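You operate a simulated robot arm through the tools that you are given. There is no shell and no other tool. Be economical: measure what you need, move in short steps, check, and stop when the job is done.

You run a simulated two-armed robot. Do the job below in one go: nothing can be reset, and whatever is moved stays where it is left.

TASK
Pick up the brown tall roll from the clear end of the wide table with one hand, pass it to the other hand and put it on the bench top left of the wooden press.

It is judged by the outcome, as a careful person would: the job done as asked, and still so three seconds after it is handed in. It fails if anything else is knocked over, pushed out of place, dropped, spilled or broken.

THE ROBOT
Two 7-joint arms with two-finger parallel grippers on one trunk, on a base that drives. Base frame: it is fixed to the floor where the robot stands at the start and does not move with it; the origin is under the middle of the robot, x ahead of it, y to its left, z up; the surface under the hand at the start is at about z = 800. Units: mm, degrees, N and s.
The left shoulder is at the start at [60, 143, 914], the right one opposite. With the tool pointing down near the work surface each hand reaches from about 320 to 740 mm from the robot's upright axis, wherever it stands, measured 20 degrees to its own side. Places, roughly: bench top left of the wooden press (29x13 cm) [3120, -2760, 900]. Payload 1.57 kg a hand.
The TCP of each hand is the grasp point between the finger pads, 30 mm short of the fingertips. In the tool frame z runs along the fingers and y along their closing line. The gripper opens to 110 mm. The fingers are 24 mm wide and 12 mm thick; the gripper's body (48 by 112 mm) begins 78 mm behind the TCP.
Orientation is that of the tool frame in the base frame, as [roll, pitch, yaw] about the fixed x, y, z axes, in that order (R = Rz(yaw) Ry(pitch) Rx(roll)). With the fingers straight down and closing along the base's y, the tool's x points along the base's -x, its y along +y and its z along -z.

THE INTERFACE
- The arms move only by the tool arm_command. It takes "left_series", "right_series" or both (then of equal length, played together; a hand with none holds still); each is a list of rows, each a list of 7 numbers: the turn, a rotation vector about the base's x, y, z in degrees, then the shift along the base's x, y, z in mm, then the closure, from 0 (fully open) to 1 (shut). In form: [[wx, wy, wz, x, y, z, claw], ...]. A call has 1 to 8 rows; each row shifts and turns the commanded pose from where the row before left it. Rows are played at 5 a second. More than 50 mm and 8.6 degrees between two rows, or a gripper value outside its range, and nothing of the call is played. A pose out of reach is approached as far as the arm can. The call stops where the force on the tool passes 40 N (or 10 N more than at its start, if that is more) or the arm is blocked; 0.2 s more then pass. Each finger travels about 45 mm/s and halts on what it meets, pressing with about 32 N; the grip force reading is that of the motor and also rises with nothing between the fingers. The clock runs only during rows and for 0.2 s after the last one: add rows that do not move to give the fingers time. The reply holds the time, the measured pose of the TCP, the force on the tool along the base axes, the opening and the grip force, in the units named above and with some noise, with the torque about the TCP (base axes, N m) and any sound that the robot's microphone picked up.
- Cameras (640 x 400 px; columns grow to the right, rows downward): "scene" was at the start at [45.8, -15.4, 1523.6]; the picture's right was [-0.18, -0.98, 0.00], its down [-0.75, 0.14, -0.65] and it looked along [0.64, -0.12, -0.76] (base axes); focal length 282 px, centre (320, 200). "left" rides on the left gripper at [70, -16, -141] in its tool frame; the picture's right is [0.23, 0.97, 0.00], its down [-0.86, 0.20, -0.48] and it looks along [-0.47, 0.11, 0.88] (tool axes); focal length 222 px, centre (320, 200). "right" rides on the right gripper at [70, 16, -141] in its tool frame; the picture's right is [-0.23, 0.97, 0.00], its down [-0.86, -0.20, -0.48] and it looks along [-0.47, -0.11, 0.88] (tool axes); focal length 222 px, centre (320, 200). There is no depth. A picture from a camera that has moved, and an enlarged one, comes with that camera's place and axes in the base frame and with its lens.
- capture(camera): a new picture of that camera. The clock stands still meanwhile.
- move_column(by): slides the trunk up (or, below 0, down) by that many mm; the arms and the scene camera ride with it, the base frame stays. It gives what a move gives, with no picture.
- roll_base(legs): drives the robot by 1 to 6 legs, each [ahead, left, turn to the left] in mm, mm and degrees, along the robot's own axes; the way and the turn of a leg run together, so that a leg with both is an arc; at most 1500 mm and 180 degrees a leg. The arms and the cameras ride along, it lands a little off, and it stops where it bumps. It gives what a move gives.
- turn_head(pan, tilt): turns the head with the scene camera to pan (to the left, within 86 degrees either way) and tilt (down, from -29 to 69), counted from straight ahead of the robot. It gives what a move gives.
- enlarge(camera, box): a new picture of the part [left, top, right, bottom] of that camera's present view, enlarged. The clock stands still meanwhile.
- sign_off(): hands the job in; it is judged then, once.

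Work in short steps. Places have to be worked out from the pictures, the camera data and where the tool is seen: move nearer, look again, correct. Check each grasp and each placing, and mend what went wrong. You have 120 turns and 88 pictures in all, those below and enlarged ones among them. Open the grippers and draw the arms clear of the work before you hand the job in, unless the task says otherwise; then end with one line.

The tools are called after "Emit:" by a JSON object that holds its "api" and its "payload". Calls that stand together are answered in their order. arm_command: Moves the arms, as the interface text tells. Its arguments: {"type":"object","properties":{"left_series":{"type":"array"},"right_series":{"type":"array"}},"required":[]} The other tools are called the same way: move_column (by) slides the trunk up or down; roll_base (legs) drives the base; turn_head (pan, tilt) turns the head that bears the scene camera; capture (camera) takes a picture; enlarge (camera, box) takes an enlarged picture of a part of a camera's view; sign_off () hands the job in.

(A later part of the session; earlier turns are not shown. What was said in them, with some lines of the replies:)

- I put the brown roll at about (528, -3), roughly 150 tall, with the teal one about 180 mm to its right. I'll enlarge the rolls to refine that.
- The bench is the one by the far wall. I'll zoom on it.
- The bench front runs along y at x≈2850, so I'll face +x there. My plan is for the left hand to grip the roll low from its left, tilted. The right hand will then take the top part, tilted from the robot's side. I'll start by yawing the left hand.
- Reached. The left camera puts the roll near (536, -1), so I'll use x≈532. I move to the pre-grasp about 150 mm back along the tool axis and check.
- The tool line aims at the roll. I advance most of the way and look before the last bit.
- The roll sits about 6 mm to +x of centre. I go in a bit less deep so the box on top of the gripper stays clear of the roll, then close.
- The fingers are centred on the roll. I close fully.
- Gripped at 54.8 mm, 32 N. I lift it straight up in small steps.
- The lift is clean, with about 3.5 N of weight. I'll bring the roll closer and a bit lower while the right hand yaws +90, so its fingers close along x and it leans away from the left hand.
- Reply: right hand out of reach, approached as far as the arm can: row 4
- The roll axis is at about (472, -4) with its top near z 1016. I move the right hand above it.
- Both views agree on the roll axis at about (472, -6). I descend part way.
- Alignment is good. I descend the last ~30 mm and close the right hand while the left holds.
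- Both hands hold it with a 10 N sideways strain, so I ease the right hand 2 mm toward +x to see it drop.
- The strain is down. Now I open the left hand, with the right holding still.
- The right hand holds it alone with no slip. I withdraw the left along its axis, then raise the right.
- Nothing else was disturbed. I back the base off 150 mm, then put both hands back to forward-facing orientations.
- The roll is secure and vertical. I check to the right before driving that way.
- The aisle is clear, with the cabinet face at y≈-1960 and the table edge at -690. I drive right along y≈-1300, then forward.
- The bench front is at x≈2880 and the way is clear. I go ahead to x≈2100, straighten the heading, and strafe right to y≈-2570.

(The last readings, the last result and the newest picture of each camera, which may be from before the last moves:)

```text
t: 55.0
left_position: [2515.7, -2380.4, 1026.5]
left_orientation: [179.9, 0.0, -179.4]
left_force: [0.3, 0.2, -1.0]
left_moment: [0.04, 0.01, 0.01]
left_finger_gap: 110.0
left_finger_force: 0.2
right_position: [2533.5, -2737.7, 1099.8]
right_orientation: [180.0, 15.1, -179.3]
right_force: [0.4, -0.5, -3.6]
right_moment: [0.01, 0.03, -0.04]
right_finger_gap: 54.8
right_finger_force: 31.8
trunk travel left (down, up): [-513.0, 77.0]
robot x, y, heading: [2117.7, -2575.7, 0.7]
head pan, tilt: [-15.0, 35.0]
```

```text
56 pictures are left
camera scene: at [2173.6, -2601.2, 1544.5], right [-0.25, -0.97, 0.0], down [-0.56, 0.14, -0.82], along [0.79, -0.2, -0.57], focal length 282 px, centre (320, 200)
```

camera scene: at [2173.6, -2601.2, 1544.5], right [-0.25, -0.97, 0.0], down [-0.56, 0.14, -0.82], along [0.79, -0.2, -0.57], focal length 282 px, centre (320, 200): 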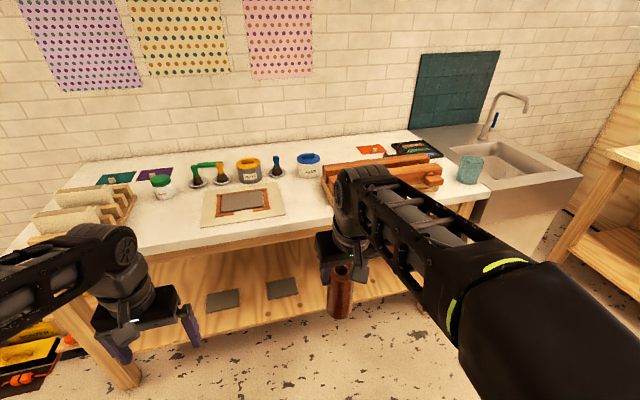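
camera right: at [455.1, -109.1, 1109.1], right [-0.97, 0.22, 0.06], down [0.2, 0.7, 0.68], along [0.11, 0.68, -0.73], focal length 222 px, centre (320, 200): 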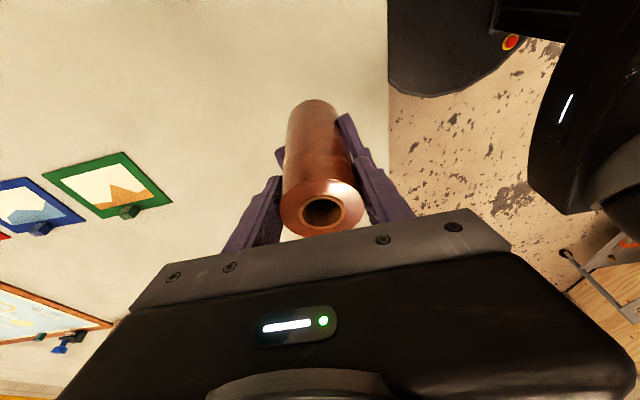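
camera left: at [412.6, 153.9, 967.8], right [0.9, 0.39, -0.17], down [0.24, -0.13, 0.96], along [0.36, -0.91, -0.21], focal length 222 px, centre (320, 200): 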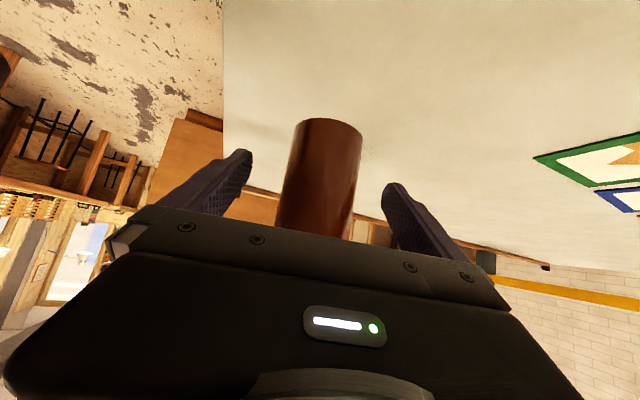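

The target (3120, -2760) projects to the free strip between the mat and the press's left side (y≈-2868). I raise the trunk 60 mm and drive up to the bench.

Emit:
{"api": "move_column", "payload": {"by": 60}}

Emit:
{"api": "roll_base", "payload": {"legs": [[0, 0, -0.7], [400, 0, 0]]}}

Emit:
{"api": "turn_head", "payload": {"pan": -15, "tilt": 50}}

Emit:
{"api": "capture", "payload": {"camera": "scene"}}

Emit:
{"api": "capture", "payload": {"camera": "right"}}

```text
t: 56.0
left_position: [2515.4, -2380.5, 1086.3]
left_orientation: [179.9, 0.0, -179.4]
left_force: [-0.4, -0.4, -0.3]
left_moment: [-0.03, -0.02, -0.02]
left_finger_gap: 110.1
left_finger_force: 0.1
right_position: [2533.7, -2736.6, 1159.6]
right_orientation: [-180.0, 15.0, -179.4]
right_force: [-0.7, -0.3, -2.5]
right_moment: [0.01, 0.01, -0.03]
right_finger_gap: 55.3
right_finger_force: 32.1
trunk travel left (down, up): [-573.0, 17.0]
robot x, y, heading: [2118.7, -2574.3, 0.4]
head pan, tilt: [-15.0, 35.0]
```

```text
t: 58.8
left_position: [2918.4, -2383.6, 1087.0]
left_orientation: [179.9, 0.1, -179.8]
left_force: [-0.2, -0.6, 0.0]
left_moment: [0.0, 0.02, 0.0]
left_finger_gap: 109.8
left_finger_force: 0.1
right_position: [2935.4, -2739.9, 1159.7]
right_orientation: [-179.9, 15.0, -179.8]
right_force: [1.0, 0.0, -2.9]
right_moment: [0.0, 0.05, 0.0]
right_finger_gap: 55.2
right_finger_force: 32.5
trunk travel left (down, up): [-573.0, 17.0]
robot x, y, heading: [2523.2, -2578.0, 0.4]
head pan, tilt: [-15.0, 35.0]
```

```text
t: 59.6
left_position: [2918.6, -2383.3, 1086.7]
left_orientation: [179.9, 0.1, -179.9]
left_force: [-0.1, 0.4, 0.2]
left_moment: [0.02, -0.02, 0.0]
left_finger_gap: 110.0
left_finger_force: 0.1
right_position: [2935.1, -2739.5, 1160.0]
right_orientation: [180.0, 15.2, -179.8]
right_force: [-0.1, -0.1, -1.9]
right_moment: [0.01, 0.0, 0.01]
right_finger_gap: 55.1
right_finger_force: 32.6
trunk travel left (down, up): [-573.0, 17.0]
robot x, y, heading: [2517.2, -2579.9, 0.2]
head pan, tilt: [-15.0, 50.0]
```

```text
55 pictures are left
camera scene: at [2564.3, -2598.4, 1582.8], right [-0.26, -0.97, 0.0], down [-0.74, 0.2, -0.64], along [0.62, -0.16, -0.77], focal length 282 px, centre (320, 200)
```

scene: 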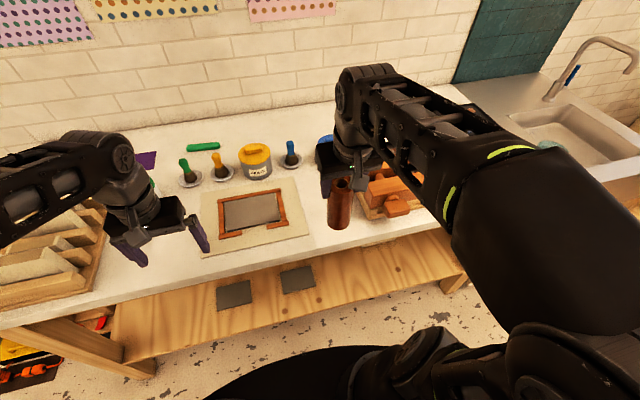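

```text
54 pictures are left
camera right: at [2829.4, -2724.4, 1277.8], right [0.22, 0.97, 0.06], down [0.7, -0.2, 0.68], along [0.68, -0.11, -0.73], focal length 222 px, centre (320, 200)
```

right: 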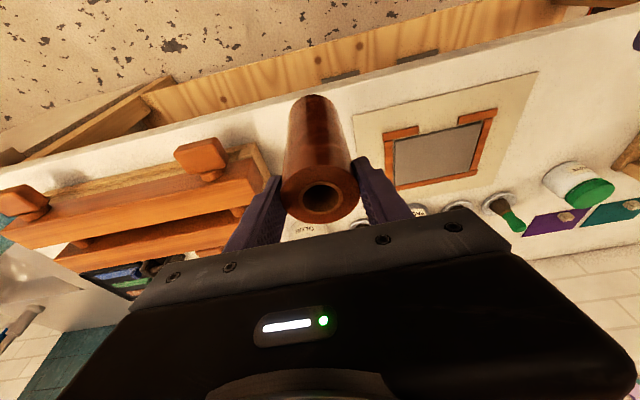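

The strip between the mat (y≈-2680) and press (y≈-2880) is clear. I move over (3100, -2768) at height.

Emit:
{"api": "arm_command", "payload": {"right_series": [[0, 0, 0, 41, -7, 0, 1], [0, 0, 0, 41, -7, 0, 1], [0, 0, 0, 41, -7, 0, 1], [0, 0, 0, 41, -7, 0, 1], [0, 0, 0, 0, 0, 0, 1]]}}

Emit:
{"api": "capture", "payload": {"camera": "scene"}}

Emit:
{"api": "capture", "payload": {"camera": "right"}}

```text
t: 60.8
left_position: [2918.1, -2383.3, 1086.3]
left_orientation: [179.9, 0.0, -179.9]
left_force: [0.0, 0.8, -0.6]
left_moment: [0.02, -0.02, -0.01]
left_finger_gap: 110.1
left_finger_force: 0.1
right_position: [3098.4, -2767.5, 1161.7]
right_orientation: [179.9, 15.1, -179.8]
right_force: [-0.4, 0.7, -3.6]
right_moment: [-0.01, -0.01, -0.02]
right_finger_gap: 55.5
right_finger_force: 31.9
trunk travel left (down, up): [-573.0, 17.0]
robot x, y, heading: [2523.9, -2576.7, 0.3]
head pan, tilt: [-15.0, 50.0]
```

```text
53 pictures are left
camera scene: at [2563.5, -2598.4, 1582.8], right [-0.26, -0.97, 0.0], down [-0.74, 0.2, -0.64], along [0.62, -0.16, -0.77], focal length 282 px, centre (320, 200)
```

scene: 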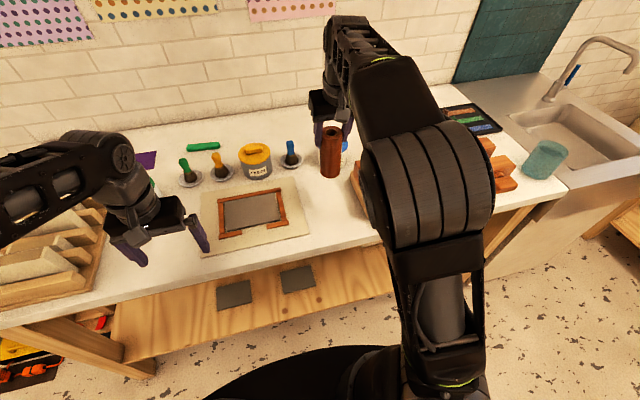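

```text
52 pictures are left
camera right: at [2993.3, -2752.0, 1279.3], right [0.22, 0.97, 0.06], down [0.7, -0.2, 0.68], along [0.68, -0.11, -0.73], focal length 222 px, centre (320, 200)
```

right: 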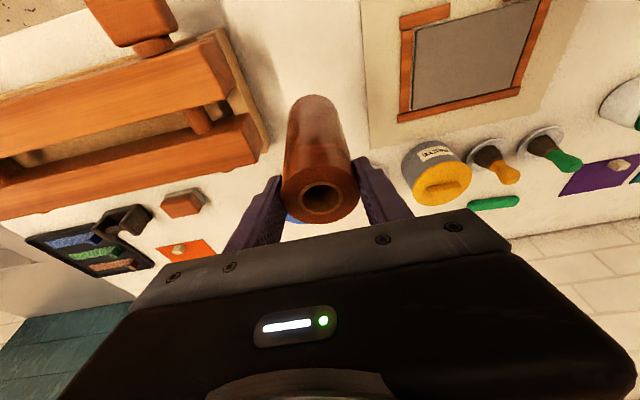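

There is ~70 mm or more on each side, and the can is far behind. I lower to just above the bench.

Emit:
{"api": "arm_command", "payload": {"right_series": [[0, 0, 0, 0, -1, -40, 1], [0, 0, 0, 0, -1, -40, 1], [0, 0, 0, 0, -1, -30, 1], [0, 0, 0, 0, 0, -20, 1], [0, 0, 0, 0, 0, 0, 1]]}}

Emit:
{"api": "enlarge", "payload": {"camera": "scene", "box": [240, 100, 400, 200]}}

Emit:
{"api": "capture", "payload": {"camera": "right"}}

```text
t: 62.0
left_position: [2918.4, -2383.9, 1086.7]
left_orientation: [179.9, 0.0, -180.0]
left_force: [-0.9, 0.6, 0.1]
left_moment: [0.01, -0.01, 0.01]
left_finger_gap: 110.2
left_finger_force: 0.0
right_position: [3097.8, -2770.3, 1029.0]
right_orientation: [-179.9, 15.1, -179.8]
right_force: [0.8, -0.5, -3.5]
right_moment: [0.01, 0.0, 0.0]
right_finger_gap: 55.1
right_finger_force: 31.8
trunk travel left (down, up): [-573.0, 17.0]
robot x, y, heading: [2519.1, -2577.8, 0.1]
head pan, tilt: [-15.0, 50.0]
```

```text
4.00 times, centred on (320, 150) of scene
camera zoom: at [2564.3, -2598.3, 1582.7], right [-0.26, -0.97, 0.0], down [-0.74, 0.2, -0.64], along [0.62, -0.16, -0.77], focal length 1129 px, centre (320, 400)
```

zoom: 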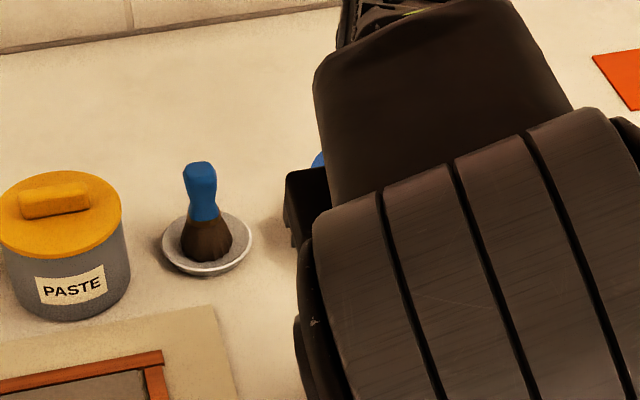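

```text
50 pictures are left
camera right: at [2993.2, -2753.9, 1146.7], right [0.22, 0.97, 0.06], down [0.7, -0.2, 0.68], along [0.68, -0.11, -0.73], focal length 222 px, centre (320, 200)
```

right: 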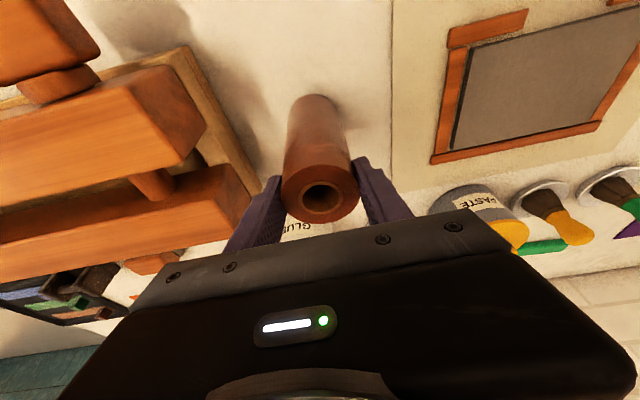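

About 15–18 mm to go. I lower in small steps, watching the force.

Emit:
{"api": "arm_command", "payload": {"right_series": [[0, 0, 0, 0, 0, -5, 1], [0, 0, 0, 0, 0, -4, 1], [0, 0, 0, 0, 0, -3, 1], [0, 0, 0, 0, 0, 0, 1]]}}

Emit:
{"api": "capture", "payload": {"camera": "right"}}

```text
t: 63.0
left_position: [2918.1, -2382.3, 1086.4]
left_orientation: [179.9, 0.1, -180.0]
left_force: [0.7, 0.8, 0.1]
left_moment: [-0.02, 0.0, 0.03]
left_finger_gap: 110.0
left_finger_force: 0.0
right_position: [3099.0, -2770.7, 1019.7]
right_orientation: [180.0, 15.4, -179.8]
right_force: [3.4, -0.3, 19.0]
right_moment: [-0.13, -0.16, 0.07]
right_finger_gap: 54.0
right_finger_force: 31.9
trunk travel left (down, up): [-573.0, 17.0]
robot x, y, heading: [2520.7, -2579.4, 0.4]
head pan, tilt: [-15.0, 50.0]
```

```text
49 pictures are left
camera right: at [2993.5, -2754.3, 1136.9], right [0.22, 0.97, 0.06], down [0.7, -0.2, 0.69], along [0.68, -0.11, -0.72], focal length 222 px, centre (320, 200)
```

right: 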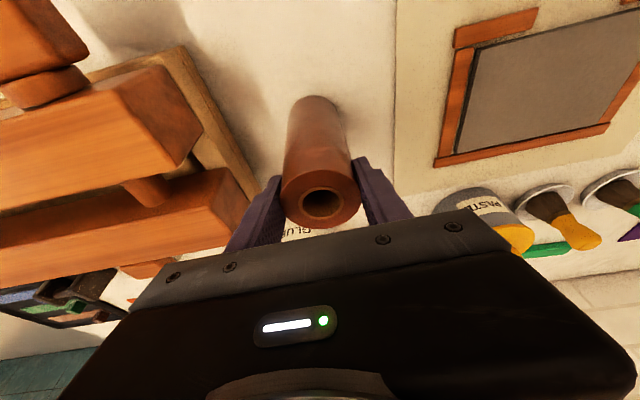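

It's on the bench with about 20 N of pressing. I ease up 2 mm to relax it.

Emit:
{"api": "arm_command", "payload": {"right_series": [[0, 0, 0, 0, 0, 2, 1], [0, 0, 0, 0, 0, 0, 1]]}}

```text
t: 63.6
left_position: [2918.7, -2383.4, 1087.3]
left_orientation: [180.0, -0.1, -179.9]
left_force: [-0.4, -0.9, -0.2]
left_moment: [0.0, 0.0, -0.01]
left_finger_gap: 109.9
left_finger_force: 0.0
right_position: [3098.3, -2771.3, 1020.6]
right_orientation: [-180.0, 14.8, -179.8]
right_force: [2.2, 1.3, 5.4]
right_moment: [0.14, -0.47, 0.06]
right_finger_gap: 54.7
right_finger_force: 31.8
trunk travel left (down, up): [-573.0, 17.0]
robot x, y, heading: [2520.6, -2577.5, 0.1]
head pan, tilt: [-15.0, 50.0]
```

Light contact of about 5 N. I open gradually.

Emit:
{"api": "arm_command", "payload": {"right_series": [[0, 0, 0, 0, 0, 0, 0.45], [0, 0, 0, 0, 0, 0, 0.35], [0, 0, 0, 0, 0, 0, 0.2], [0, 0, 0, 0, 0, 0, 0.15], [0, 0, 0, 0, 0, 0, 0.15]]}}

Emit:
{"api": "capture", "payload": {"camera": "right"}}

```text
t: 64.8
left_position: [2916.9, -2383.1, 1086.0]
left_orientation: [180.0, 0.0, -180.0]
left_force: [0.3, -0.1, 0.3]
left_moment: [0.0, 0.03, 0.0]
left_finger_gap: 109.7
left_finger_force: 0.2
right_position: [3098.5, -2771.0, 1019.9]
right_orientation: [-179.9, 15.1, -179.8]
right_force: [0.0, -0.7, 0.3]
right_moment: [0.0, 0.03, -0.03]
right_finger_gap: 93.4
right_finger_force: 0.0
trunk travel left (down, up): [-573.0, 17.0]
robot x, y, heading: [2520.5, -2574.8, 0.2]
head pan, tilt: [-15.0, 50.0]
```

```text
48 pictures are left
camera right: at [2993.5, -2755.0, 1138.0], right [0.22, 0.97, 0.06], down [0.7, -0.2, 0.68], along [0.68, -0.11, -0.73], focal length 222 px, centre (320, 200)
```

right: 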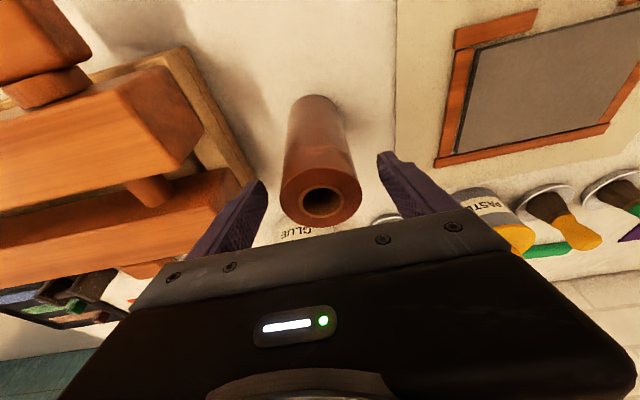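

The roll stands free. I withdraw along the tool axis upward, then pull back toward the robot.

Emit:
{"api": "arm_command", "payload": {"right_series": [[0, 0, 0, -5, 0, 20, 0.15], [0, 0, 0, -10, 0, 38, 0.15], [0, 0, 0, -10, 0, 38, 0.15], [0, 0, 0, -10, 0, 38, 0], [0, 0, 0, -40, 5, 10, 0], [0, 0, 0, -45, 5, 0, 0], [0, 0, 0, -45, 5, 0, 0], [0, 0, 0, 0, 0, 0, 0]]}}

Emit:
{"api": "capture", "payload": {"camera": "scene"}}

Emit:
{"api": "capture", "payload": {"camera": "right"}}

```text
t: 66.6
left_position: [2919.9, -2383.2, 1087.8]
left_orientation: [180.0, 0.0, -179.9]
left_force: [-0.5, 0.1, -0.2]
left_moment: [0.01, 0.02, -0.01]
left_finger_gap: 110.1
left_finger_force: 0.0
right_position: [2934.5, -2757.7, 1161.5]
right_orientation: [180.0, 15.0, -179.9]
right_force: [-0.5, -0.5, 1.1]
right_moment: [0.01, 0.01, -0.03]
right_finger_gap: 110.1
right_finger_force: 0.0
trunk travel left (down, up): [-573.0, 17.0]
robot x, y, heading: [2517.4, -2577.0, 0.4]
head pan, tilt: [-15.0, 50.0]
```

```text
47 pictures are left
camera scene: at [2565.2, -2598.3, 1582.7], right [-0.26, -0.97, 0.0], down [-0.74, 0.2, -0.64], along [0.62, -0.16, -0.77], focal length 282 px, centre (320, 200)
```

scene: 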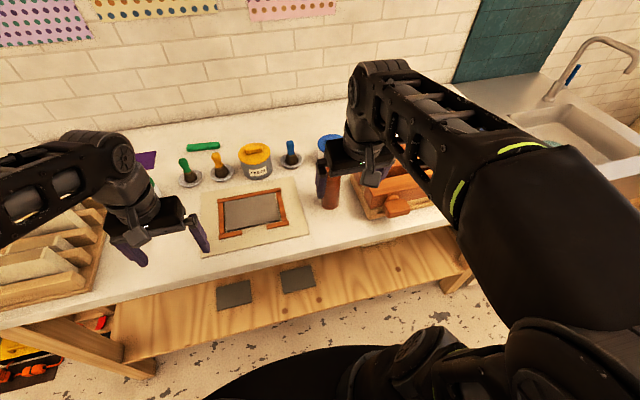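

```text
46 pictures are left
camera right: at [2830.2, -2741.4, 1280.9], right [0.22, 0.97, 0.06], down [0.7, -0.2, 0.68], along [0.68, -0.11, -0.73], focal length 222 px, centre (320, 200)
```

right: 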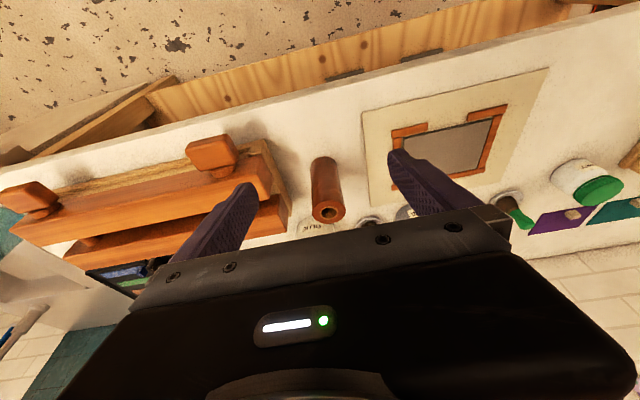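

The roll stands upright on its own between the mat and the press. I back the base off so the arms clear the bench, and take a last look.

Emit:
{"api": "roll_base", "payload": {"legs": [[-350, 0, 0]]}}

Emit:
{"api": "turn_head", "payload": {"pan": -10, "tilt": 32}}

Emit:
{"api": "capture", "payload": {"camera": "scene"}}

```text
t: 68.8
left_position: [2566.8, -2384.1, 1086.8]
left_orientation: [179.9, 0.1, -179.8]
left_force: [-0.3, 0.2, 1.1]
left_moment: [-0.02, -0.03, -0.03]
left_finger_gap: 109.9
left_finger_force: 0.0
right_position: [2584.2, -2757.2, 1164.4]
right_orientation: [-180.0, 15.2, -179.7]
right_force: [0.3, -1.1, -0.4]
right_moment: [-0.01, -0.01, 0.02]
right_finger_gap: 109.8
right_finger_force: 0.1
trunk travel left (down, up): [-573.0, 17.0]
robot x, y, heading: [2165.5, -2580.2, 0.4]
head pan, tilt: [-15.0, 50.0]
```

```text
t: 69.7
left_position: [2568.5, -2384.5, 1086.1]
left_orientation: [179.9, 0.1, -179.9]
left_force: [-0.4, 0.5, 0.4]
left_moment: [0.02, -0.01, -0.01]
left_finger_gap: 110.1
left_finger_force: 0.0
right_position: [2584.4, -2757.4, 1162.8]
right_orientation: [-179.9, 15.1, -179.7]
right_force: [-0.1, -0.3, -0.2]
right_moment: [0.03, -0.03, 0.02]
right_finger_gap: 110.2
right_finger_force: 0.1
trunk travel left (down, up): [-573.0, 17.0]
robot x, y, heading: [2168.4, -2582.7, 0.4]
head pan, tilt: [-10.0, 32.0]
```

```text
45 pictures are left
camera scene: at [2228.0, -2595.1, 1609.1], right [-0.17, -0.99, 0.0], down [-0.52, 0.09, -0.85], along [0.84, -0.14, -0.53], focal length 282 px, centre (320, 200)
```

scene: 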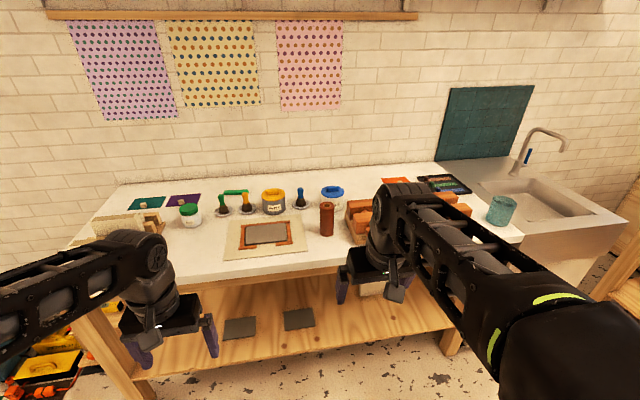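

The roll is standing left of the press, everything else is in place, and the arms are clear. I hand it in.

Emit:
{"api": "sign_off", "payload": {}}

```text
The job is handed in.
```

The brown roll was picked up with the left hand, passed in the air to the right hand, and now stands upright on the bench top just left of the wooden press; I saw nothing else moved along the way.
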